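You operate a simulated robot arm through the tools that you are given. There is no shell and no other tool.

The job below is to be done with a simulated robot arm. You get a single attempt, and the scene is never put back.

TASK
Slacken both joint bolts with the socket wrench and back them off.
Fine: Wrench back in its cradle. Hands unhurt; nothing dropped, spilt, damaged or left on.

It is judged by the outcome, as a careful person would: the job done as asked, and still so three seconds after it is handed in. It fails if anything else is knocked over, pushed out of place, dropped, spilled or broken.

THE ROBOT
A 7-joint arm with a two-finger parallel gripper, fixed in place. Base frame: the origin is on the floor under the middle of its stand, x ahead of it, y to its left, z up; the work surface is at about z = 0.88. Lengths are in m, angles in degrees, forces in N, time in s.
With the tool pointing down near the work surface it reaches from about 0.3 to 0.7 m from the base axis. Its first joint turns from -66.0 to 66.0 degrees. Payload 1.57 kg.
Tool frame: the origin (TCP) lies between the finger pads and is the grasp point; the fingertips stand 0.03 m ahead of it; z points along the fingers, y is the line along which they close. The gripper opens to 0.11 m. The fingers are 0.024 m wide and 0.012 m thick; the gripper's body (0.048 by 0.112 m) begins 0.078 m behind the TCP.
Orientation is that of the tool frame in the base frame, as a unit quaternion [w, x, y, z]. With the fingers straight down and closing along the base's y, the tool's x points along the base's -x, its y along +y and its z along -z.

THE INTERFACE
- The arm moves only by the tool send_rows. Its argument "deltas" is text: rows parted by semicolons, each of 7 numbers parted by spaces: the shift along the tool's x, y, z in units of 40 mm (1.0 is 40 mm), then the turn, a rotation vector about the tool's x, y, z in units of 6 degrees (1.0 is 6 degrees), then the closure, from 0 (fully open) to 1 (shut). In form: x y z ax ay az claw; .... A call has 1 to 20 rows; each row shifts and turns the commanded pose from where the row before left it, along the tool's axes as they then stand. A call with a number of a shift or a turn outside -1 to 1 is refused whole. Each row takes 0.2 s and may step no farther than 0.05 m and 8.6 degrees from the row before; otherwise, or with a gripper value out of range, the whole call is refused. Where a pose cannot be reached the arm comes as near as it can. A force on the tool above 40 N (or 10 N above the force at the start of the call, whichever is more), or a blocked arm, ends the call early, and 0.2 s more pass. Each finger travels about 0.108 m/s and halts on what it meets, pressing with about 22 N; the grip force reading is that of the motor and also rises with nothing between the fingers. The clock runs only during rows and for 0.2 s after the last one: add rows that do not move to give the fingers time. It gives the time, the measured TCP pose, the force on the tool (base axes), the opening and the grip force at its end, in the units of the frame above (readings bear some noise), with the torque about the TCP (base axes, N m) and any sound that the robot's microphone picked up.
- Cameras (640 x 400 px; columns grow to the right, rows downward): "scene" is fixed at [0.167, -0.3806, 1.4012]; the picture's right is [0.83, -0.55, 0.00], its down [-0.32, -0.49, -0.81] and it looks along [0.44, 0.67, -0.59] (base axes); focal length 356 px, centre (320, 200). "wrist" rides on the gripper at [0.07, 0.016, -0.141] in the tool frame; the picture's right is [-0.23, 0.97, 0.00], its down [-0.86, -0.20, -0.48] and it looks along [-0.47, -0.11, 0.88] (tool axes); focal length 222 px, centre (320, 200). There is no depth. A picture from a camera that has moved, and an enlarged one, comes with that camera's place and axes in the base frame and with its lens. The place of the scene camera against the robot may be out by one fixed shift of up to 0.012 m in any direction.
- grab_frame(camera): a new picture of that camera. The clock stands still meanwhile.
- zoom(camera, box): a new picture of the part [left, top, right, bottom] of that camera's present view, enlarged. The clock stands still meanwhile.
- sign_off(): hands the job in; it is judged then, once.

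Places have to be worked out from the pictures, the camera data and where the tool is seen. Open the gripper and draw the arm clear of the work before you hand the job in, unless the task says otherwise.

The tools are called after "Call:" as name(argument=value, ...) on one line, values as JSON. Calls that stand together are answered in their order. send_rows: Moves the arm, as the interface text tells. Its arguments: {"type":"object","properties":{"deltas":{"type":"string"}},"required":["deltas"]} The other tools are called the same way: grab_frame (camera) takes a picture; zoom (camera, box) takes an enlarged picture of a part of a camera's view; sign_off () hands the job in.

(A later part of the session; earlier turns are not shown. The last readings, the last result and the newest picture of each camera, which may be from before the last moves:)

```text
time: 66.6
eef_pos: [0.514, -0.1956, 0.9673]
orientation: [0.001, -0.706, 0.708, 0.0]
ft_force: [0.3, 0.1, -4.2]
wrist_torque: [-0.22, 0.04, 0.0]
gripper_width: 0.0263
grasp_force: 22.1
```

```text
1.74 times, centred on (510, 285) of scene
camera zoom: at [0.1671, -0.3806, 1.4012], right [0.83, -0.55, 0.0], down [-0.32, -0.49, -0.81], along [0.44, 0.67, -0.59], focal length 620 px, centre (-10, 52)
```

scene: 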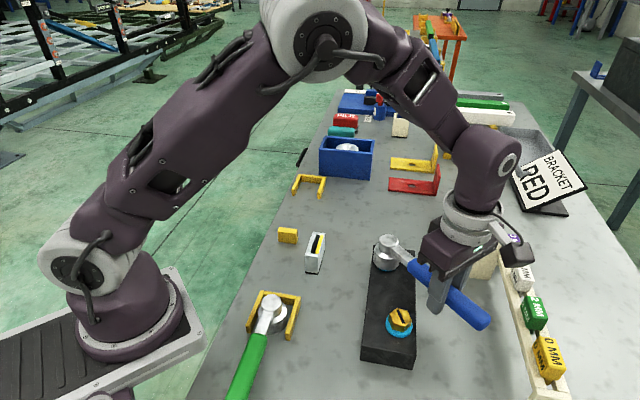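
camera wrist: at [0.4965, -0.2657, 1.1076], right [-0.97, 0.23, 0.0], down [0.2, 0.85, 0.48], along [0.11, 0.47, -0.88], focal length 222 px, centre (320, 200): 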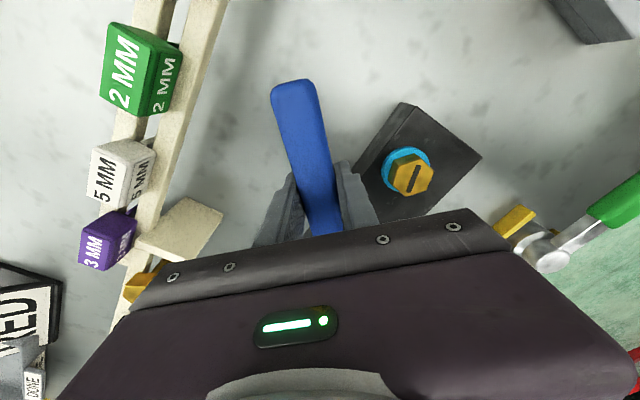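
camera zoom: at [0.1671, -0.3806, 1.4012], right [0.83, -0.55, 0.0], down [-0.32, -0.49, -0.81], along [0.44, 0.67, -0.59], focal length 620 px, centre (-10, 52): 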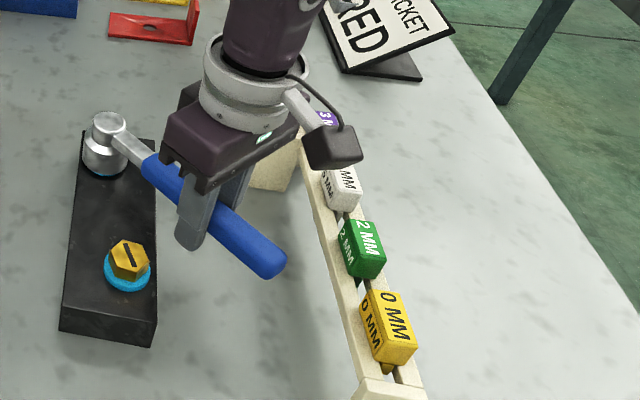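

The shim rack's inner rail limits this side to about φ≤283°. I turn silver 12° more here, then I'll lift and go back to the free side for longer strokes.

Call:
send_rows(deltas="-0.003 -0.168 0 0 0 -0.5 1; -0.003 -0.168 0 0 0 -0.5 1; -0.003 -0.168 0 0 0 -0.5 1; -0.003 -0.168 0 0 0 -0.5 1; 0 0 0 0 0 0 1")

Call:
grab_frame(camera="wrist")

Call:
zoom(camera="scene", box=[360, 200, 480, 330])

```text
time: 67.8
eef_pos: [0.5396, -0.1929, 0.9672]
orientation: [0.0, 0.776, -0.63, 0.0]
ft_force: [0.6, 0.3, -3.4]
wrist_torque: [-0.24, -0.06, -0.03]
gripper_width: 0.026
grasp_force: 22.8
```

```text
taken
camera wrist: at [0.538, -0.2656, 1.1081], right [-1.0, 0.02, 0.0], down [0.02, 0.88, 0.48], along [0.01, 0.48, -0.88], focal length 222 px, centre (320, 200)
```

wrist: 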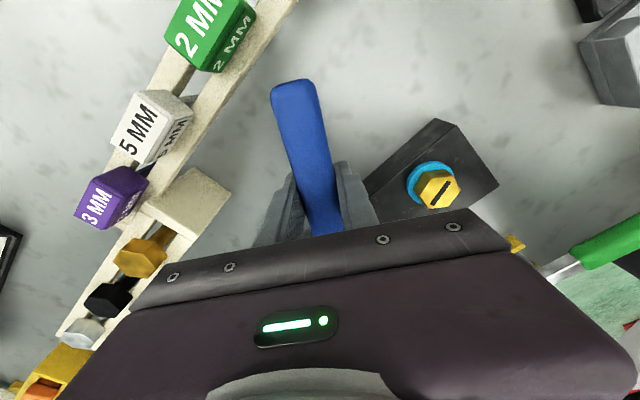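

```text
3.08 times, centred on (420, 265) of scene
camera zoom: at [0.1671, -0.3806, 1.4012], right [0.84, -0.55, 0.0], down [-0.32, -0.49, -0.81], along [0.44, 0.67, -0.59], focal length 1096 px, centre (12, 0)
```

zoom: 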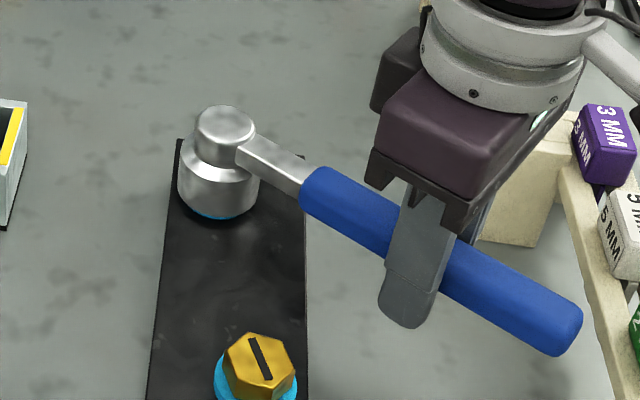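

Turned to φ=282° without trouble. Now I lift 58 mm and swing the wrench back 120° (two hex steps) around the bolt axis to φ=162°.

Call:
send_rows(deltas="0 0 -0.5 0 0 0 1; 0 0 -0.5 0 0 0 1; 0 0 -0.45 0 0 0 1; 0 0 0 0 0 0 1")

Call:
send_rows(deltas="-0.0207 0.334 0 0 0 1 1; -0.0207 0.334 0 0 0 1 1; -0.0207 0.334 0 0 0 1 1; -0.0207 0.334 0 0 0 1 1; -0.0207 0.334 0 0 0 1 1; -0.0207 0.334 0 0 0 1 1; -0.0207 0.334 0 0 0 1 1; -0.0207 0.334 0 0 0 1 1; -0.0207 0.334 0 0 0 1 1; -0.0207 0.334 0 0 0 1 1; -0.0207 0.334 0 0 0 1 1; -0.0207 0.334 0 0 0 1 1; -0.0207 0.334 0 0 0 1 1; -0.0207 0.334 0 0 0 1 1; -0.0207 0.334 0 0 0 1 1; -0.0207 0.334 0 0 0 1 1; -0.0207 0.334 0 0 0 1 1; -0.0207 0.334 0 0 0 1 1; -0.0207 0.334 0 0 0 1 1; -0.0207 0.334 0 0 0 1 1")

Call:
zoom(camera="scene", box=[360, 210, 420, 285])

Call:
grab_frame(camera="scene")

```text
time: 68.8
eef_pos: [0.5397, -0.1923, 1.0252]
orientation: [-0.001, 0.776, -0.63, -0.001]
ft_force: [0.1, -0.6, -4.7]
wrist_torque: [-0.21, -0.04, 0.0]
gripper_width: 0.026
grasp_force: 22.0
```

```text
time: 73.0
eef_pos: [0.3935, -0.0272, 1.0234]
orientation: [0.001, 0.158, 0.987, 0.001]
ft_force: [0.0, 0.2, -4.7]
wrist_torque: [0.06, 0.22, -0.01]
gripper_width: 0.0258
grasp_force: 22.0
```

```text
5.33 times, centred on (390, 248) of scene
camera zoom: at [0.167, -0.3806, 1.4012], right [0.83, -0.55, 0.0], down [-0.32, -0.49, -0.81], along [0.44, 0.67, -0.59], focal length 1900 px, centre (-53, -53)
```

zoom: 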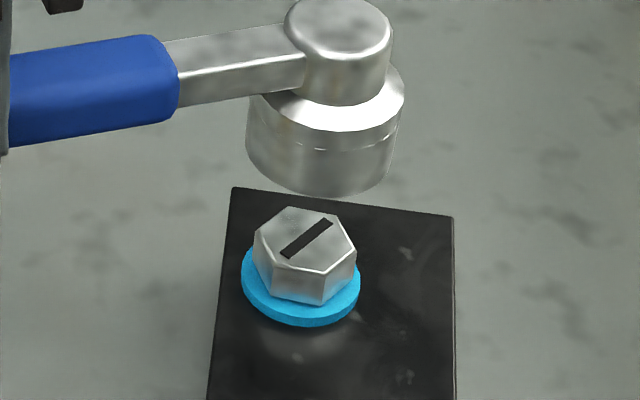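

```text
taken
```

scene: 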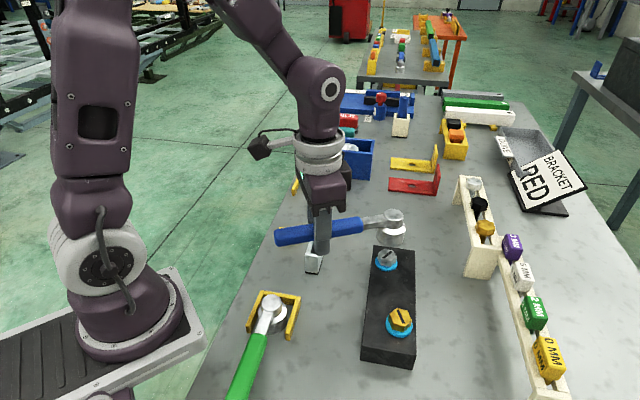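

The slot shows ~47° total on silver; the socket has a few degrees of play, so I back the wrench another 5° to centre it on the hex and lower in steps.

Call:
send_rows(deltas="-0.0148 0.279 0 0 0 0.833 1; 0 0 0.45 0 0 0 1; 0 0 0.45 0 0 0 1; 0 0 0 0 0 0 1; 0 0 0 0 0 0 1")

Call:
zoom(camera="scene", box=[360, 210, 420, 285])

Call:
zoom(camera="scene", box=[260, 190, 420, 310])

```text
time: 74.2
eef_pos: [0.3978, -0.0177, 0.9891]
orientation: [0.001, 0.2, 0.98, 0.0]
ft_force: [0.6, 1.0, -3.6]
wrist_torque: [0.09, 0.17, 0.0]
gripper_width: 0.0259
grasp_force: 21.7
```

```text
5.33 times, centred on (390, 248) of scene
camera zoom: at [0.167, -0.3806, 1.4012], right [0.83, -0.55, 0.0], down [-0.32, -0.49, -0.81], along [0.44, 0.67, -0.59], focal length 1900 px, centre (-53, -53)
```

zoom: 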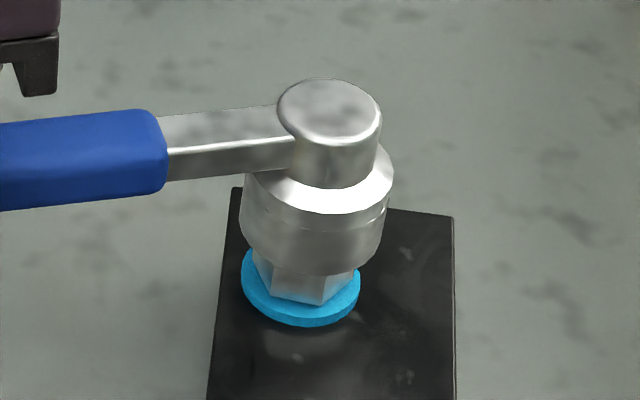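

```text
3.33 times, centred on (340, 250) of scene
camera zoom: at [0.167, -0.3806, 1.4012], right [0.83, -0.55, 0.0], down [-0.32, -0.49, -0.81], along [0.44, 0.67, -0.59], focal length 1188 px, centre (253, 33)
```

zoom: 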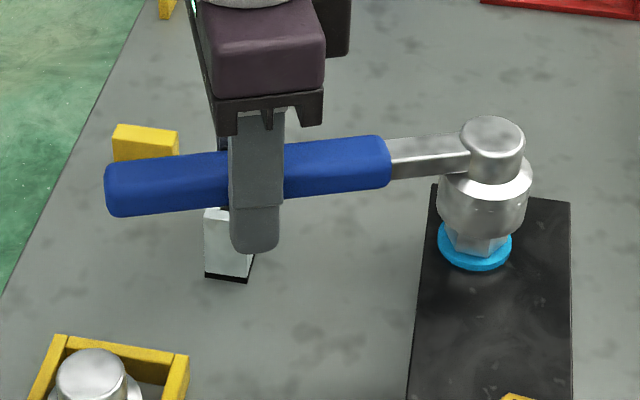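

Alignment is within ~1 mm, and the fingers pass about 1 cm beside the slotted box (and above its top). I nudge 0.8 mm and lower over the hex to z≈0.970.

Call:
send_rows(deltas="0.02 0.0025 0.1 0 0 0 1; 0 0 0.1 0 0 0 1; 0 0 0.1 0 0 0 1; 0 0 0.1 0 0 0 1; 0 0 0.08 0 0 0 1; 0 0 0 0 0 0 1")

Call:
zoom(camera="scene", box=[360, 210, 420, 285])

Call:
grab_frame(camera="wrist")

```text
time: 75.6
eef_pos: [0.3955, -0.0175, 0.9703]
orientation: [0.001, 0.2, 0.98, 0.001]
ft_force: [-0.6, 0.1, -3.5]
wrist_torque: [0.08, 0.22, 0.02]
gripper_width: 0.0261
grasp_force: 22.6
```

```text
5.33 times, centred on (390, 248) of scene
camera zoom: at [0.167, -0.3806, 1.4012], right [0.83, -0.55, 0.0], down [-0.32, -0.49, -0.81], along [0.44, 0.67, -0.59], focal length 1900 px, centre (-53, -53)
```

zoom: 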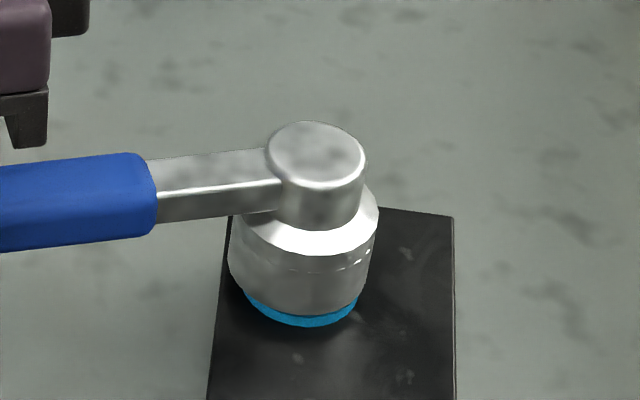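

```text
taken
camera wrist: at [0.3379, 0.0249, 1.1107], right [0.59, 0.81, 0.0], down [0.71, -0.52, 0.48], along [0.39, -0.28, -0.88], focal length 222 px, centre (320, 200)
```

wrist: 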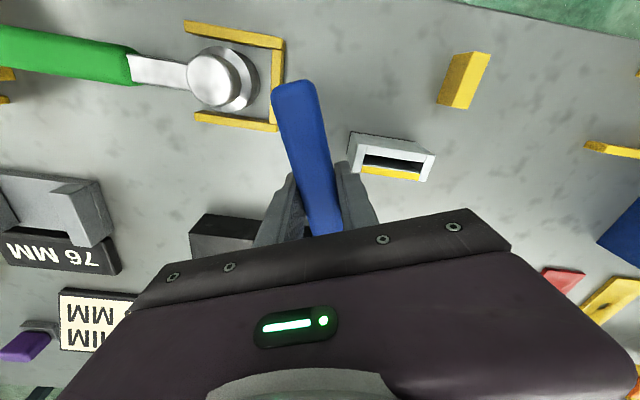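

The socket is around the hex (11 mm overlap) with no load. I swing 54° counter-clockwise to φ≈211°.

Call:
send_rows(deltas="-0.003 -0.168 0 0 0 -0.5 1; -0.003 -0.168 0 0 0 -0.5 1; -0.003 -0.168 0 0 0 -0.5 1; -0.003 -0.168 0 0 0 -0.5 1; -0.003 -0.168 0 0 0 -0.5 1; -0.003 -0.168 0 0 0 -0.5 1; -0.003 -0.168 0 0 0 -0.5 1; -0.003 -0.168 0 0 0 -0.5 1; -0.003 -0.168 0 0 0 -0.5 1; -0.003 -0.168 0 0 0 -0.5 1; -0.003 -0.168 0 0 0 -0.5 1; -0.003 -0.168 0 0 0 -0.5 1; -0.003 -0.168 0 0 0 -0.5 1; -0.003 -0.168 0 0 0 -0.5 1; -0.003 -0.168 0 0 0 -0.5 1; -0.003 -0.168 0 0 0 -0.5 1; -0.003 -0.168 0 0 0 -0.5 1; -0.003 -0.168 0 0 0 -0.5 1; 0 0 0 0 0 0 1")

Call:
grab_frame(camera="scene")

Call:
grab_frame(camera="wrist")

```text
time: 79.6
eef_pos: [0.4037, -0.131, 0.971]
orientation: [0.0, -0.266, 0.964, 0.0]
ft_force: [0.3, 0.2, -4.2]
wrist_torque: [-0.11, 0.17, -0.02]
gripper_width: 0.0258
grasp_force: 22.4
```

```text
taken
```

scene: 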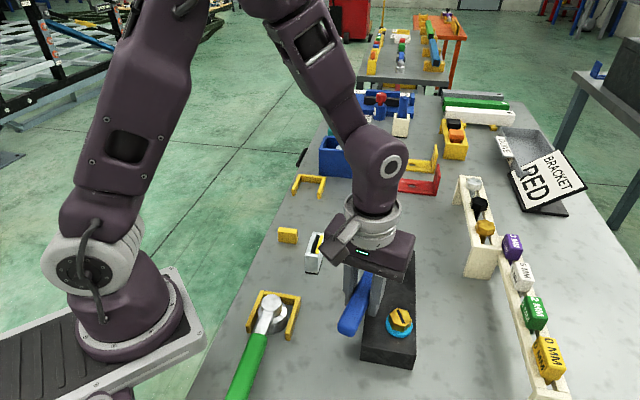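

```text
taken
camera wrist: at [0.3342, -0.155, 1.1105], right [-0.31, 0.95, 0.0], down [0.84, 0.27, 0.48], along [0.46, 0.15, -0.88], focal length 222 px, centre (320, 200)
```

wrist: 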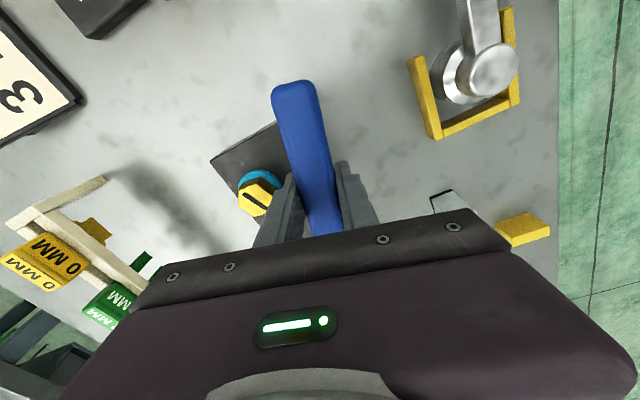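

At φ=211° the finger is close to the gold head, so that's the limit with this grip. Gripping the handle lower in the fingers would let them pass over everything, so I lift and carry the wrench back above its cradle to regrip (also checking silver's state).

Call:
send_rows(deltas="0 0 -0.5 0 0 0 1; 0 0 -0.9 0 0 0 1; 0 0 -0.9 0 0 0 1; 0 0 -0.9 0 0 0 1; 0 0 0 0 0 -0.85 1; 0 0 0 0 0 -0.85 1; 0 0 0 0 0 -0.85 1; -0.796 0.52 0 0 0 0 1; -0.796 0.52 0 0 0 0 1; -0.796 0.52 0 0 0 0 1; -0.796 0.52 0 0 0 0 1; -0.796 0.52 0 0 0 0 1; -0.796 0.52 0 0 0 0 1; -0.796 0.52 0 0 0 0 1; -0.796 0.52 0 0 0 0 1; 0 0 0 0 0 0 1; 0 0 0 0 0 0 1")

Call:
grab_frame(camera="scene")

Call:
zoom(camera="scene", box=[355, 230, 435, 350])

Call:
zoom(camera="scene", box=[370, 240, 406, 275])

```text
time: 83.2
eef_pos: [0.4587, 0.168, 1.0978]
orientation: [0.001, -0.392, 0.92, 0.0]
ft_force: [0.4, -0.7, -3.4]
wrist_torque: [-0.19, 0.17, -0.02]
gripper_width: 0.0259
grasp_force: 21.9
```

```text
taken
```

scene: 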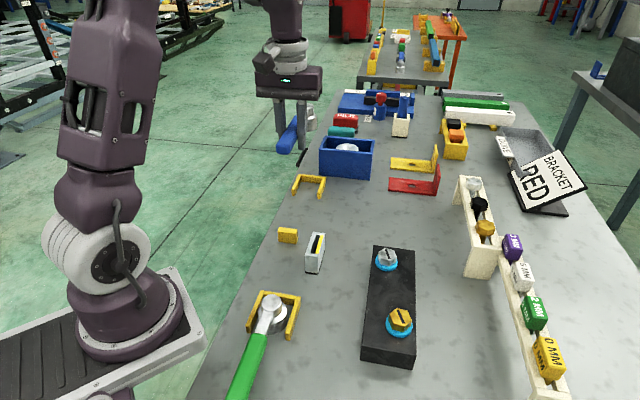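

```text
3.33 times, centred on (395, 290) of scene
camera zoom: at [0.1671, -0.3806, 1.4012], right [0.84, -0.55, 0.0], down [-0.32, -0.49, -0.81], along [0.44, 0.67, -0.59], focal length 1188 px, centre (70, -100)
```

zoom: 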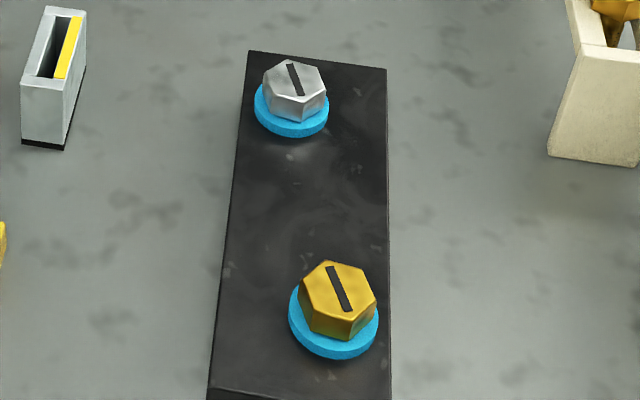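

```text
11.43 times, centred on (388, 258) of scene
camera zoom: at [0.1671, -0.3806, 1.4012], right [0.84, -0.55, 0.0], down [-0.32, -0.49, -0.81], along [0.44, 0.67, -0.59], focal length 4072 px, centre (-457, -457)
```

zoom: 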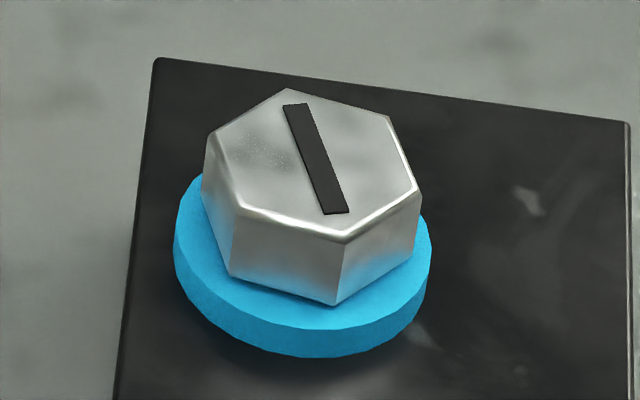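

Silver now shows ~106° and gold ~108°, both raised with blue collars growing. I'd like roughly another half-turn's margin on each, so I set the wrench down in its cradle to regrip it higher; first I lower to just above and check.

Call:
send_rows(deltas="-0.025 -0.02 0.9 0 0 0 1; 0 0 0.9 0 0 0 1; 0 0 0.9 0 0 0 1; 0 0 0.5 0 0 0 1; 0 0 0 0 0 0 1; 0 0 0 0 0 0 1")

Call:
zoom(camera="scene", box=[265, 120, 355, 250])

Call:
grab_frame(camera="wrist")

```text
time: 84.6
eef_pos: [0.4581, 0.1666, 0.969]
orientation: [0.001, -0.392, 0.92, 0.0]
ft_force: [0.2, 0.5, -3.6]
wrist_torque: [-0.14, 0.15, -0.01]
gripper_width: 0.0258
grasp_force: 22.4
```

```text
3.08 times, centred on (310, 185) of scene
camera zoom: at [0.167, -0.3806, 1.4012], right [0.83, -0.55, 0.0], down [-0.32, -0.49, -0.81], along [0.44, 0.67, -0.59], focal length 1096 px, centre (351, 246)
```

zoom: 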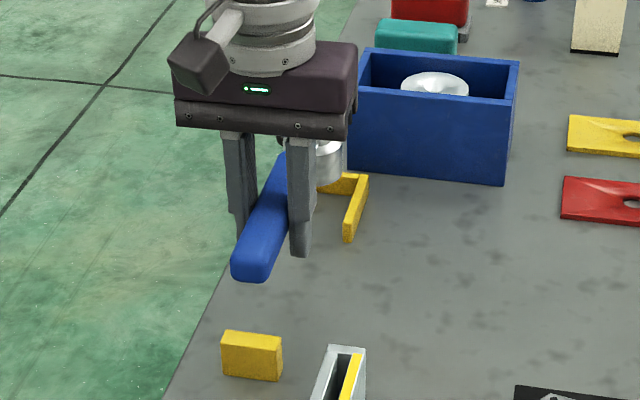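

```text
taken
camera wrist: at [0.3975, 0.1261, 1.1099], right [-0.55, 0.84, 0.0], down [0.74, 0.48, 0.48], along [0.4, 0.26, -0.88], focal length 222 px, centre (320, 200)
```

wrist: 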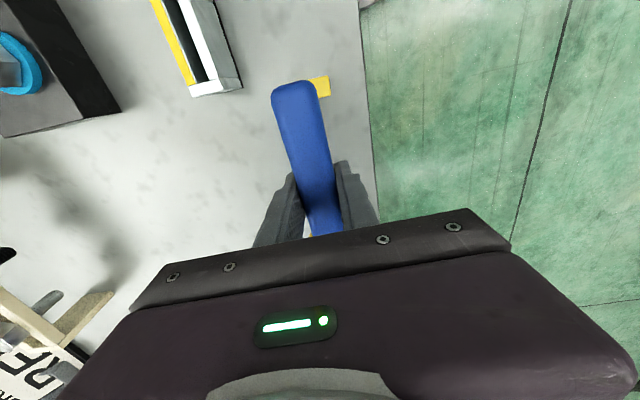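

Position over the cradle matches the pick-up pose (allowing ~3 mm the handle has crept). I lower gently toward the seat, watching force.

Call:
send_rows(deltas="0 0 0.4 0 0 0 1; 0 0 0.4 0 0 0 1; 0 0 0.25 0 0 0 1; 0 0 0 0 0 0 1")

Call:
zoom(camera="scene", box=[265, 120, 355, 250])

```text
time: 85.6
eef_pos: [0.4593, 0.166, 0.9276]
orientation: [0.001, -0.392, 0.92, 0.0]
ft_force: [0.4, 0.2, -4.1]
wrist_torque: [-0.12, 0.13, 0.0]
gripper_width: 0.0258
grasp_force: 22.3
```

```text
3.08 times, centred on (310, 185) of scene
camera zoom: at [0.1671, -0.3806, 1.4012], right [0.83, -0.55, 0.0], down [-0.32, -0.49, -0.81], along [0.44, 0.67, -0.59], focal length 1096 px, centre (351, 246)
```

zoom: 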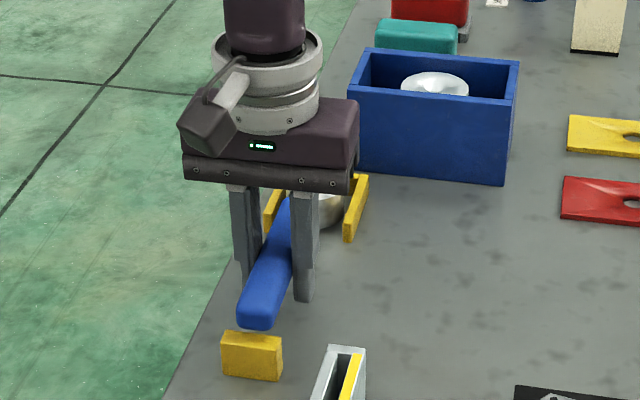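

No contact yet; the handle end is about 7 mm above its rest. I lower the last bit in small steps.

Call:
send_rows(deltas="0 0 0.1 0 0 0 1; 0 0 0.06 0 0 0 1; 0 0 0 0 0 0 1")

Call:
send_rows(deltas="0 0 0.05 0 0 0 1; 0 0 0 0 0 0 1")

Call:
zoom(camera="scene", box=[265, 120, 355, 250])

```text
time: 86.4
eef_pos: [0.4587, 0.1656, 0.922]
orientation: [0.001, -0.393, 0.92, -0.001]
ft_force: [-4.2, -4.0, 4.4]
wrist_torque: [0.66, -0.52, 0.01]
gripper_width: 0.026
grasp_force: 22.0
```

```text
time: 87.0
eef_pos: [0.4589, 0.1663, 0.9186]
orientation: [0.001, -0.392, 0.92, -0.001]
ft_force: [-3.8, -9.0, 20.3]
wrist_torque: [-0.22, 0.33, -0.15]
gripper_width: 0.0258
grasp_force: 21.7
```

```text
3.08 times, centred on (310, 185) of scene
camera zoom: at [0.1666, -0.3809, 1.4012], right [0.83, -0.55, 0.0], down [-0.32, -0.49, -0.81], along [0.44, 0.67, -0.59], focal length 1096 px, centre (351, 246)
```

zoom: 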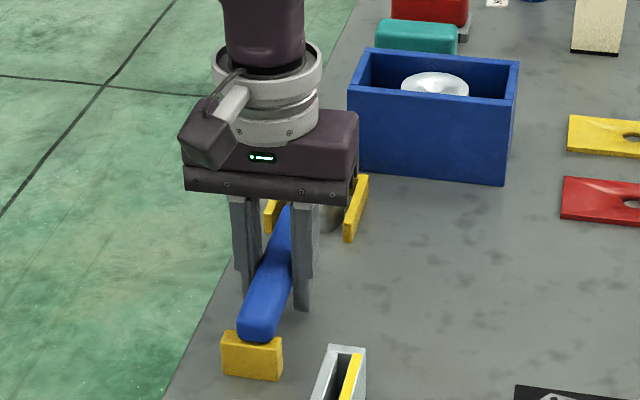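

Both the socket and handle rest are now carrying it. I ease off 1 mm, open the fingers partway, and check the wrench stays put.

Call:
send_rows(deltas="0 0 -0.03 0 0 0 1; 0 0 0 0 0 0 0.8; 0 0 0 0 0 0 0.55; 0 0 0 0 0 0 0.55; 0 0 0 0 0 0 0.55")

Call:
zoom(camera="scene", box=[265, 120, 355, 250])

Call:
grab_frame(camera="wrist")

```text
time: 88.2
eef_pos: [0.4583, 0.1673, 0.9205]
orientation: [0.002, -0.392, 0.92, 0.0]
ft_force: [-0.1, 0.3, 0.0]
wrist_torque: [0.03, -0.01, 0.01]
gripper_width: 0.0493
grasp_force: 0.0
```

```text
3.08 times, centred on (310, 185) of scene
camera zoom: at [0.167, -0.3806, 1.4012], right [0.83, -0.55, 0.0], down [-0.32, -0.49, -0.81], along [0.44, 0.67, -0.59], focal length 1096 px, centre (351, 246)
```

zoom: 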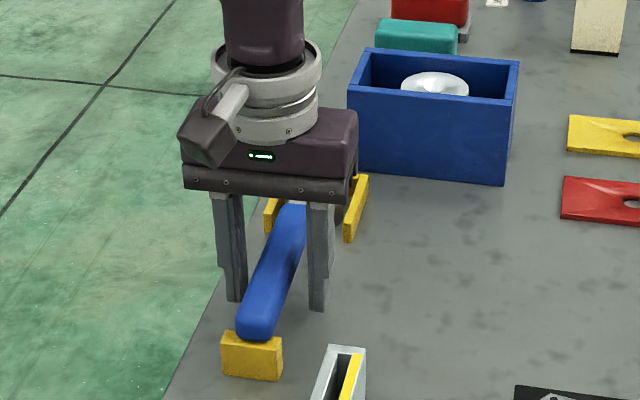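

```text
taken
camera wrist: at [0.3985, 0.1269, 1.061], right [-0.55, 0.84, 0.0], down [0.73, 0.48, 0.48], along [0.4, 0.26, -0.88], focal length 222 px, centre (320, 200)
```

wrist: 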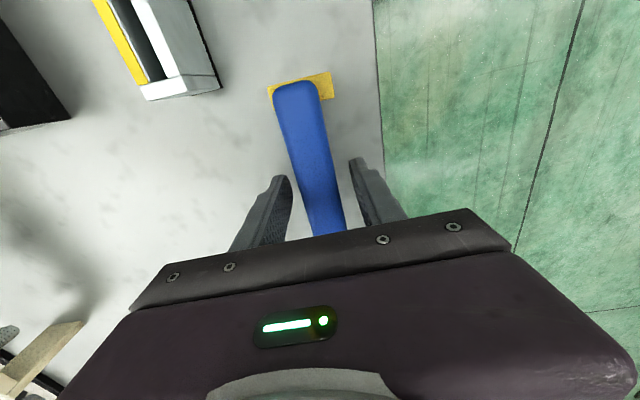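

The wrench rests properly in its cradle. I move 27 mm toward the head and 15 mm up for a higher, closer grip, and close.

Call:
send_rows(deltas="-0.675 0 -0.37 0 0 0 0.55; 0 0 0 0 0 0 0.55; 0 0 0 0 0 0 0.55; 0 0 0 0 0 0 0.8; 0 0 0 0 0 0 1; 0 0 0 0 0 0 1; 0 0 0 0 0 0 1")

Call:
zoom(camera="scene", box=[265, 120, 355, 250])

Call:
grab_frame(camera="wrist")

```text
time: 89.8
eef_pos: [0.4779, 0.1855, 0.9348]
orientation: [0.001, -0.392, 0.92, -0.001]
ft_force: [-2.7, 2.3, 0.8]
wrist_torque: [0.05, 0.08, 0.07]
gripper_width: 0.0256
grasp_force: 22.0
```

```text
3.08 times, centred on (310, 185) of scene
camera zoom: at [0.1669, -0.3805, 1.4013], right [0.84, -0.55, 0.0], down [-0.32, -0.49, -0.81], along [0.44, 0.67, -0.59], focal length 1096 px, centre (351, 246)
```

zoom: 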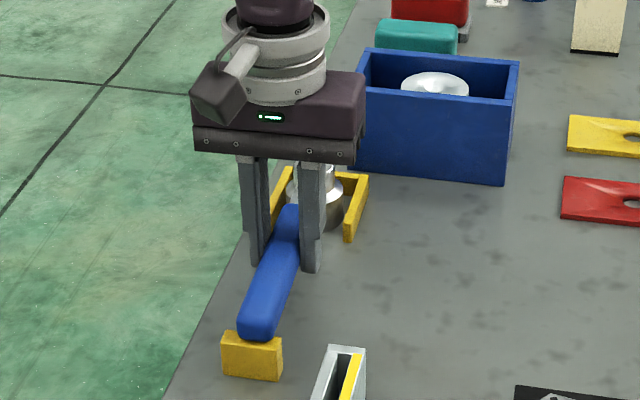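

```text
taken
camera wrist: at [0.417, 0.1457, 1.075], right [-0.55, 0.84, 0.0], down [0.73, 0.48, 0.48], along [0.4, 0.26, -0.88], focal length 222 px, centre (320, 200)
```

wrist: 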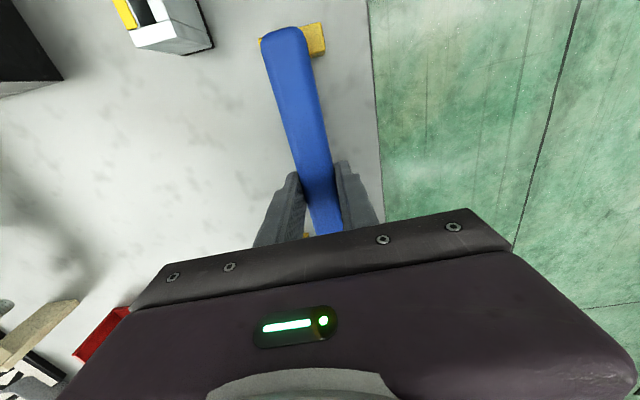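

Regripped (26 mm, 22 N) about 0.102 m from the head with the tips near the handle's underside. I lift straight up slowly to clear, then higher.

Call:
send_rows(deltas="0 0 -0.25 0 0 0 1; 0 0 -0.4 0 0 0 1; 0 0 -0.6 0 0 0 1; 0 0 -0.9 0 0 0 1; 0 0 -0.9 0 0 0 1; 0 0 -0.9 0 0 0 1; 0 0 0 0 0 0 1; 0 0 0 0 0 0 1")

Call:
zoom(camera="scene", box=[245, 70, 375, 250])

Call:
grab_frame(camera="wrist")

```text
time: 91.6
eef_pos: [0.482, 0.1871, 1.0926]
orientation: [0.001, -0.392, 0.92, 0.0]
ft_force: [0.5, 0.1, -3.7]
wrist_torque: [-0.07, 0.13, 0.0]
gripper_width: 0.0256
grasp_force: 22.0
```

```text
2.22 times, centred on (310, 160) of scene
camera zoom: at [0.167, -0.3806, 1.4012], right [0.83, -0.55, 0.0], down [-0.32, -0.49, -0.81], along [0.44, 0.67, -0.59], focal length 792 px, centre (342, 289)
```

zoom: 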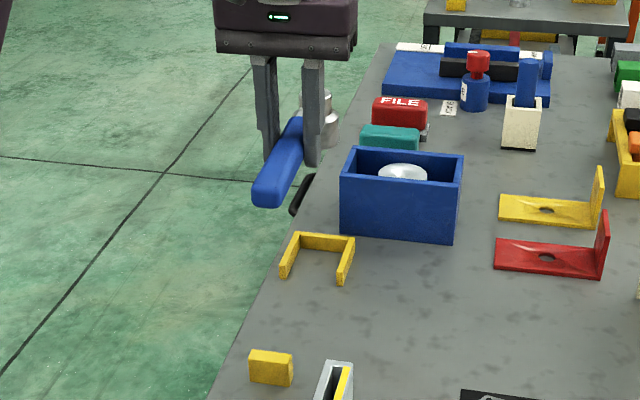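

```text
taken
camera wrist: at [0.4207, 0.1466, 1.2347], right [-0.55, 0.84, 0.0], down [0.74, 0.48, 0.48], along [0.4, 0.26, -0.88], focal length 222 px, centre (320, 200)
```

wrist: 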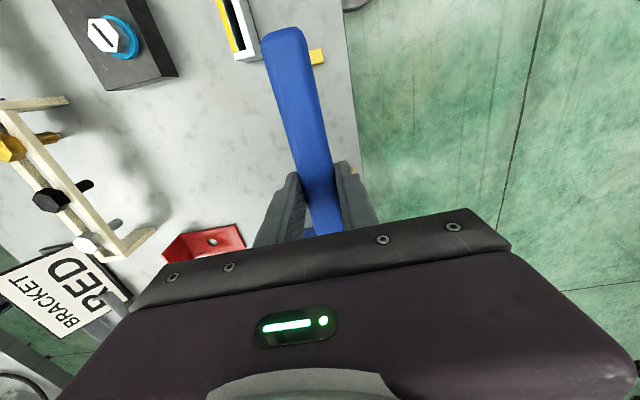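

It holds level. I rotate to yaw −26° and carry it over the silver bolt at hover height.

Call:
send_rows(deltas="0 0 0 0 0 0.926 1; 0 0 0 0 0 0.926 1; 0 0 0 0 0 0.926 1; 0 0 0 0 0 0.926 1; 0 0 0 0 0 0.926 1; 0 0 0 0 0 0.926 1; 0 0 0 0 0 0.926 1; 0 0 0 0 0 0.926 1; 0 0 0 0 0 0.926 1; 0 0 0 0 0 0.926 1; 0 0 0 0 0 0.926 1; 0 0 0 0 0 0.926 1; 0 0 0 0 0 0.926 1; -0.162 -0.895 0 0 0 0 1; -0.162 -0.895 0 0 0 0 1; -0.162 -0.895 0 0 0 0 1; -0.162 -0.895 0 0 0 0 1; -0.162 -0.895 0 0 0 0 1; -0.162 -0.895 0 0 0 0 1; 0 0 0 0 0 0 1")

Call:
send_rows(deltas="0 0 0.75 0 0 0 1; 0 0 0.75 0 0 0 1; 0 0 0 0 0 0 1; 0 0 0 0 0 0 1")

Call:
zoom(camera="scene", box=[360, 210, 420, 285])

Call:
grab_frame(camera="scene")

```text
time: 95.8
eef_pos: [0.417, -0.0223, 1.0917]
orientation: [0.001, 0.226, 0.974, 0.001]
ft_force: [-0.6, -0.3, -4.1]
wrist_torque: [0.06, 0.1, -0.03]
gripper_width: 0.0258
grasp_force: 22.2
```

```text
time: 96.8
eef_pos: [0.4176, -0.0216, 1.0315]
orientation: [0.001, 0.226, 0.974, 0.001]
ft_force: [0.1, 0.6, -4.2]
wrist_torque: [0.06, 0.08, -0.04]
gripper_width: 0.0259
grasp_force: 21.8
```

```text
5.33 times, centred on (390, 248) of scene
camera zoom: at [0.167, -0.3806, 1.4012], right [0.83, -0.55, 0.0], down [-0.32, -0.49, -0.81], along [0.44, 0.67, -0.59], focal length 1900 px, centre (-53, -53)
```

zoom: 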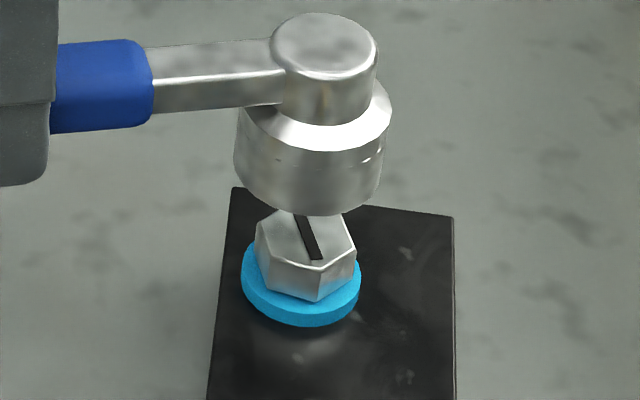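

```text
taken
```

scene: 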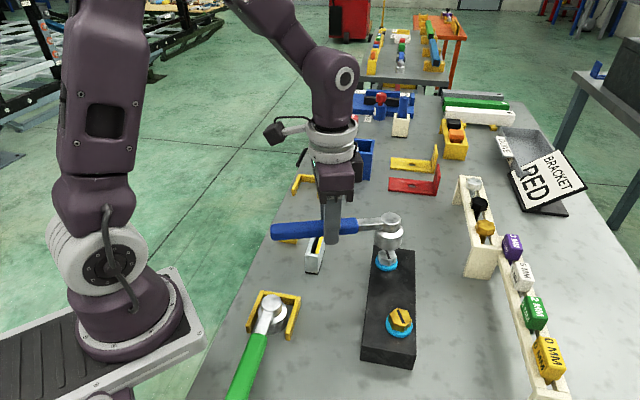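

The head reads ~3 mm toward camera-left; I shift 3.4 mm toward the bolt along the handle axis and lower to just above the head.

Call:
send_rows(deltas="-0.084 0 0.4 0 0 0 1; 0 0 0.4 0 0 0 1; 0 0 0 0 0 0 1; 0 0 0 0 0 0 1")

Call:
zoom(camera="scene", box=[360, 210, 420, 285])

```text
time: 97.8
eef_pos: [0.4203, -0.0251, 1.0]
orientation: [0.001, 0.226, 0.974, 0.001]
ft_force: [0.5, 0.4, -4.3]
wrist_torque: [0.03, 0.09, 0.01]
gripper_width: 0.0255
grasp_force: 21.6
```

```text
5.33 times, centred on (390, 248) of scene
camera zoom: at [0.167, -0.3806, 1.4012], right [0.83, -0.55, 0.0], down [-0.32, -0.49, -0.81], along [0.44, 0.67, -0.59], focal length 1900 px, centre (-53, -53)
```

zoom: 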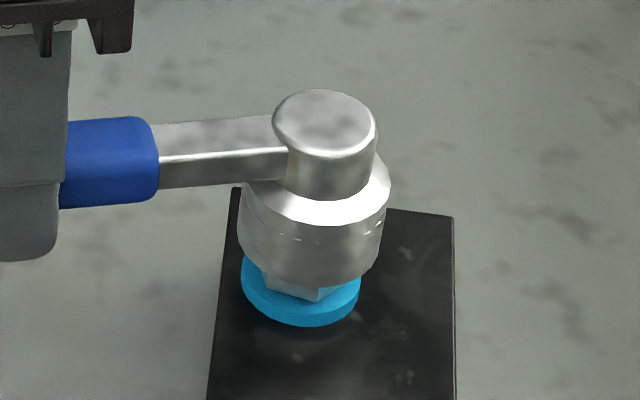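

Aligned within ~1 mm. I lower 15 mm over the hex in small steps.

Call:
send_rows(deltas="0 0 0.1 0 0 0 1; 0 0 0.1 0 0 0 1; 0 0 0.1 0 0 0 1; 0 0 0.08 0 0 0 1; 0 0 0 0 0 0 1")

Call:
zoom(camera="scene", box=[360, 210, 420, 285])

Call:
grab_frame(camera="wrist")

```text
time: 99.0
eef_pos: [0.4222, -0.0263, 0.9863]
orientation: [0.001, 0.225, 0.974, 0.0]
ft_force: [0.2, -0.5, -4.2]
wrist_torque: [0.04, 0.08, 0.01]
gripper_width: 0.0259
grasp_force: 21.6
```

```text
5.33 times, centred on (390, 248) of scene
camera zoom: at [0.167, -0.3806, 1.4012], right [0.83, -0.55, 0.0], down [-0.32, -0.49, -0.81], along [0.44, 0.67, -0.59], focal length 1900 px, centre (-53, -53)
```

zoom: 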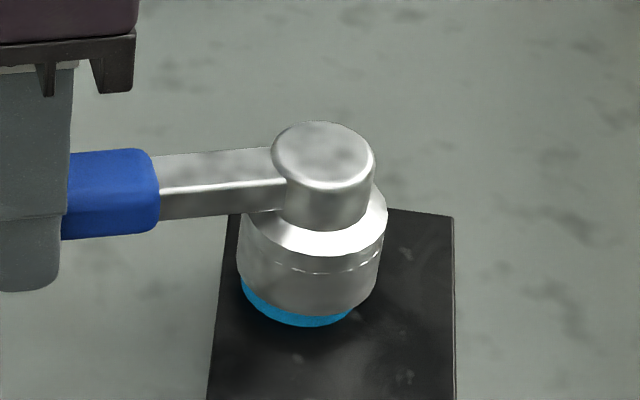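

```text
taken
camera wrist: at [0.3653, 0.019, 1.1261], right [0.63, 0.78, 0.0], down [0.68, -0.56, 0.48], along [0.37, -0.3, -0.88], focal length 222 px, centre (320, 200)
```

wrist: 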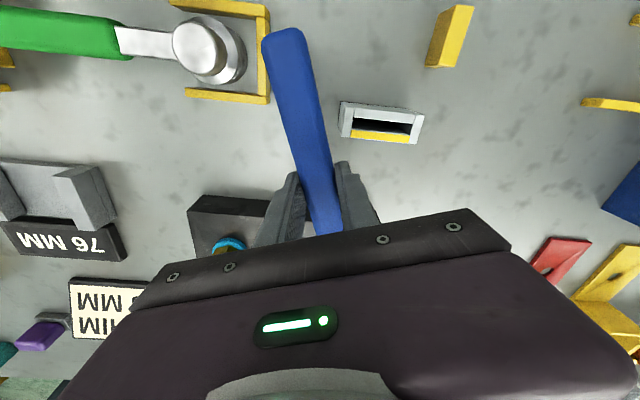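

The socket overlaps the hex by ~11 mm and both handle and fingertips now ride above the gold head. I swing 60° counter-clockwise.

Call:
send_rows(deltas="-0.0083 -0.178 0 0 0 -0.6667 1; -0.0083 -0.178 0 0 0 -0.6667 1; -0.0083 -0.178 0 0 0 -0.6667 1; -0.0083 -0.178 0 0 0 -0.6667 1; -0.0083 -0.178 0 0 0 -0.6667 1; -0.0083 -0.178 0 0 0 -0.6667 1; -0.0083 -0.178 0 0 0 -0.6667 1; -0.0083 -0.178 0 0 0 -0.6667 1; -0.0083 -0.178 0 0 0 -0.6667 1; -0.0083 -0.178 0 0 0 -0.6667 1; -0.0083 -0.178 0 0 0 -0.6667 1; -0.0083 -0.178 0 0 0 -0.6667 1; -0.0083 -0.178 0 0 0 -0.6667 1; -0.0083 -0.178 0 0 0 -0.6667 1; -0.0083 -0.178 0 0 0 -0.6667 1; 0 0 0 0 0 0 1")

Call:
grab_frame(camera="wrist")

Call:
grab_frame(camera="scene")

```text
time: 102.4
eef_pos: [0.429, -0.1265, 0.9851]
orientation: [0.001, -0.293, 0.956, 0.0]
ft_force: [-0.2, -0.8, -3.9]
wrist_torque: [-0.08, 0.06, -0.02]
gripper_width: 0.0261
grasp_force: 21.8
```

```text
taken
camera wrist: at [0.3627, -0.1534, 1.1259], right [-0.36, 0.93, 0.0], down [0.82, 0.31, 0.48], along [0.45, 0.17, -0.88], focal length 222 px, centre (320, 200)
```

wrist: 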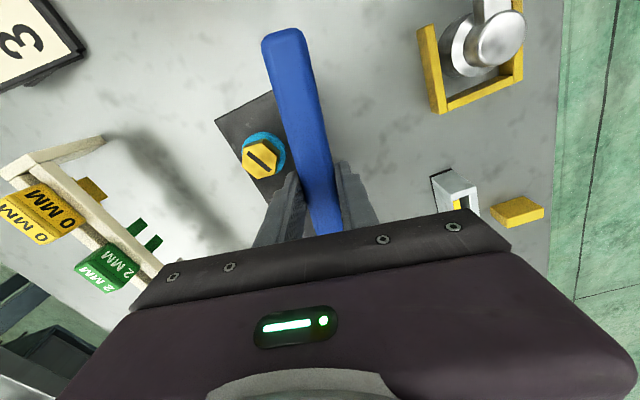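

```text
taken
```

scene: 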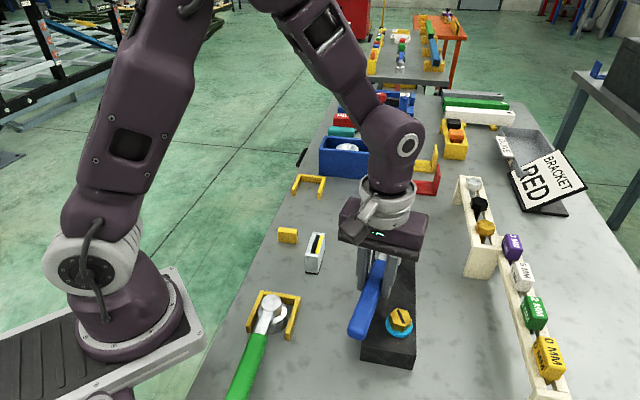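

φ≈214° with no unusual force. Before passing the handle over the gold head, I check the vertical clearance from the scene camera.

Call:
zoom(camera="scene", box=[335, 230, 435, 370])

Call:
zoom(camera="wrist", box=[200, 10, 360, 240])

```text
2.86 times, centred on (385, 300) of scene
camera zoom: at [0.167, -0.3806, 1.4012], right [0.83, -0.55, 0.0], down [-0.32, -0.49, -0.81], along [0.44, 0.67, -0.59], focal length 1018 px, centre (134, -86)
```

zoom: 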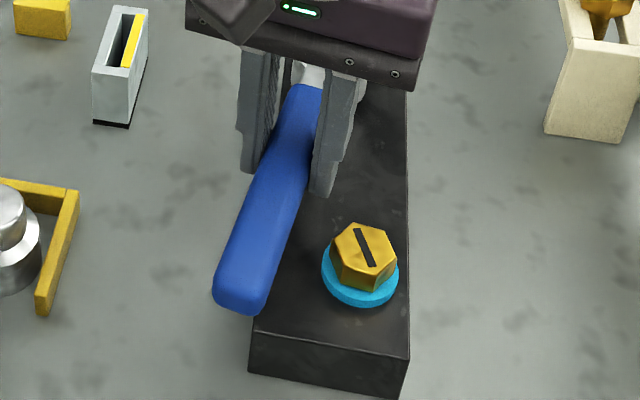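

```text
1.74 times, centred on (280, 125) of wrist
camera zoom: at [0.3627, -0.1534, 1.1259], right [-0.36, 0.93, 0.0], down [0.82, 0.31, 0.48], along [0.45, 0.17, -0.88], focal length 386 px, centre (390, 330)
```

zoom: 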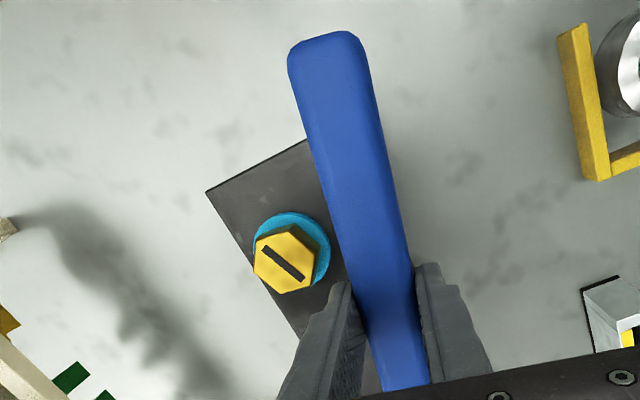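

The handle's underside is at about z=0.953 against the gold head's 0.942, so ~11 mm clearance; I add 2 mm more and continue the swing 60° to φ≈274°.

Call:
send_rows(deltas="0 0 -0.05 0 0 0 1; -0.0083 -0.178 0 0 0 -0.6667 1; -0.0083 -0.178 0 0 0 -0.6667 1; -0.0083 -0.178 0 0 0 -0.6667 1; -0.0083 -0.178 0 0 0 -0.6667 1; -0.0083 -0.178 0 0 0 -0.6667 1; -0.0083 -0.178 0 0 0 -0.6667 1; -0.0083 -0.178 0 0 0 -0.6667 1; 0 0 0 0 0 0 1")

Call:
zoom(camera="scene", box=[335, 230, 435, 370])

```text
time: 104.4
eef_pos: [0.4664, -0.1585, 0.988]
orientation: [0.001, -0.515, 0.857, 0.0]
ft_force: [0.4, 0.3, -4.8]
wrist_torque: [-0.07, 0.06, -0.01]
gripper_width: 0.026
grasp_force: 22.2
```

```text
2.86 times, centred on (385, 300) of scene
camera zoom: at [0.167, -0.3806, 1.4012], right [0.83, -0.55, 0.0], down [-0.32, -0.49, -0.81], along [0.44, 0.67, -0.59], focal length 1018 px, centre (134, -86)
```

zoom: 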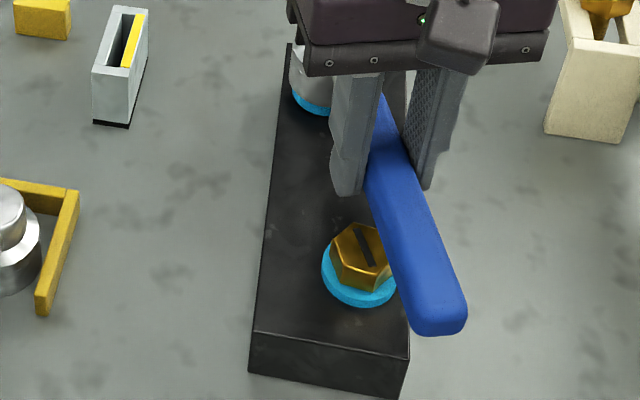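

The handle passed over the gold head untouched. I continue 40° more to φ≈282°.

Call:
send_rows(deltas="-0.0083 -0.178 0 0 0 -0.6667 1; -0.0083 -0.178 0 0 0 -0.6667 1; -0.0083 -0.178 0 0 0 -0.6667 1; -0.0083 -0.178 0 0 0 -0.6667 1; -0.0083 -0.178 0 0 0 -0.6667 1; -0.0083 -0.178 0 0 0 -0.6667 1; -0.0083 -0.178 0 0 0 -0.6667 1; -0.0083 -0.178 0 0 0 -0.6667 1; -0.0083 -0.178 0 0 0 -0.6667 1; -0.0083 -0.178 0 0 0 -0.6667 1; 0 0 0 0 0 0 1")

Call:
grab_frame(camera="scene")

Call:
grab_frame(camera="wrist")

```text
time: 106.8
eef_pos: [0.5356, -0.1681, 0.988]
orientation: [0.0, 0.777, -0.629, 0.001]
ft_force: [0.7, 0.3, -3.9]
wrist_torque: [-0.1, -0.04, -0.01]
gripper_width: 0.0259
grasp_force: 22.0
```

```text
taken
```

scene: 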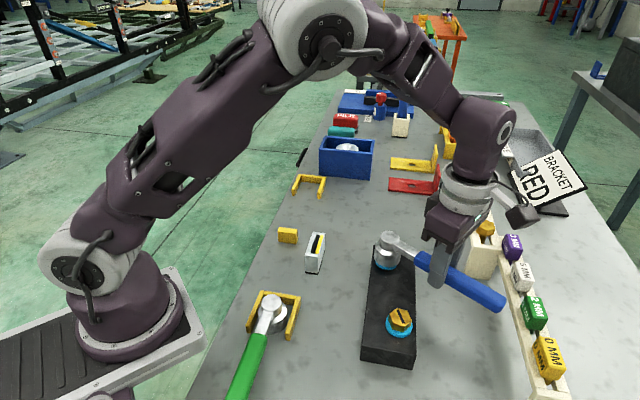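

```text
taken
camera wrist: at [0.5341, -0.2404, 1.1281], right [-1.0, 0.02, 0.0], down [0.02, 0.88, 0.48], along [0.01, 0.48, -0.88], focal length 222 px, centre (320, 200)
```

wrist: 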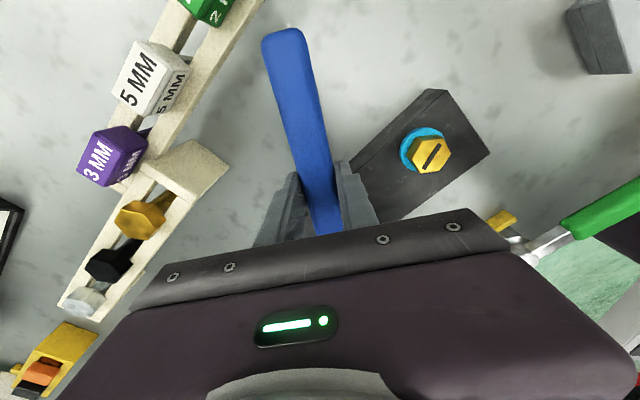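

Silver stroke finished at φ≈282°. I lift 50 mm and check silver's slot.

Call:
send_rows(deltas="0 0 -0.4 0 0 0 1; 0 0 -0.5 0 0 0 1; 0 0 -0.5 0 0 0 1; 0 0 0 0 0 0 1")

Call:
zoom(camera="scene", box=[355, 220, 435, 350])

Call:
zoom(camera="scene", box=[370, 240, 406, 275])

```text
time: 107.8
eef_pos: [0.5367, -0.1703, 1.0434]
orientation: [-0.002, 0.777, -0.63, 0.001]
ft_force: [0.3, 0.0, -4.2]
wrist_torque: [-0.09, -0.02, 0.0]
gripper_width: 0.0258
grasp_force: 21.4
```

```text
3.08 times, centred on (395, 285) of scene
camera zoom: at [0.1671, -0.3806, 1.4012], right [0.83, -0.55, 0.0], down [-0.32, -0.49, -0.81], along [0.44, 0.67, -0.59], focal length 1096 px, centre (89, -62)
```

zoom: 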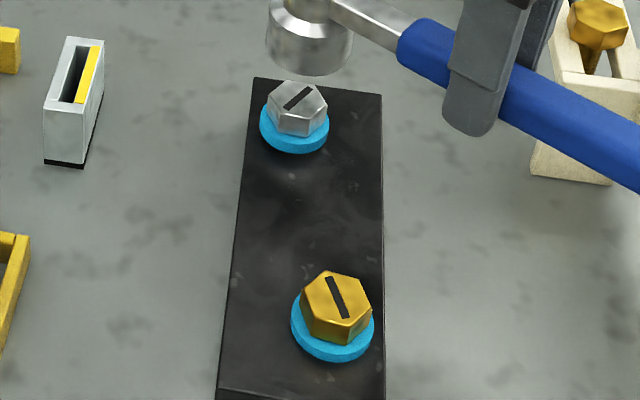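

```text
11.43 times, centred on (388, 258) of scene
camera zoom: at [0.1671, -0.3806, 1.4012], right [0.83, -0.55, 0.0], down [-0.32, -0.49, -0.81], along [0.44, 0.67, -0.59], focal length 4072 px, centre (-457, -457)
```

zoom: 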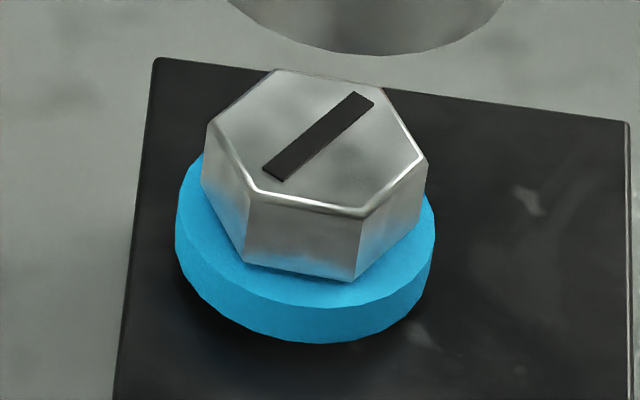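

Silver is now at ~233° and ~8 mm up. Now gold gets a second stroke: I raise, rotate back, and go to gold with the handle at φ≈157°.

Call:
send_rows(deltas="0 0 -0.75 0 0 0 1; 0 0 -0.75 0 0 0 1; 0 0 0 0 0 1 1; 0 0 0 0 0 1 1; 0 0 0 0 0 1 1; 0 0 0 0 0 1 1; 0 0 0 0 0 1 1; 0 0 0 0 0 1 1; 0 0 0 0 0 1 1; 0 0 0 0 0 1 1; 0 0 0 0 0 1 1; 0 0 0 0 0 1 1; 0 0 0 0 0 1 1; 0 0 0 0 0 1 1; 0 0 0 0 0 1 1; 0 0 0 0 0 1 1; 0 0 0 0 0 1 1; 0 0 0 0 0 1 1; 0 0 0 0 0 1 1; 0 0 0 0 0 1 1")

Call:
send_rows(deltas="0 0 0 0 0 1 1; 0 0 0 0 0 0.9 1; 0 0 0 0 0 0.933 1; 0 0 0 0 0 0 1; 0 0 0 0 0 0 1")

```text
time: 112.0
eef_pos: [0.5354, -0.1683, 1.1037]
orientation: [0.001, 0.054, 0.999, 0.0]
ft_force: [0.5, -0.5, -4.2]
wrist_torque: [-0.01, 0.12, 0.0]
gripper_width: 0.0258
grasp_force: 22.4
```

```text
time: 113.2
eef_pos: [0.536, -0.1683, 1.1049]
orientation: [0.0, 0.2, 0.98, 0.001]
ft_force: [0.1, -0.5, -4.5]
wrist_torque: [0.05, 0.1, -0.05]
gripper_width: 0.0257
grasp_force: 21.8
```

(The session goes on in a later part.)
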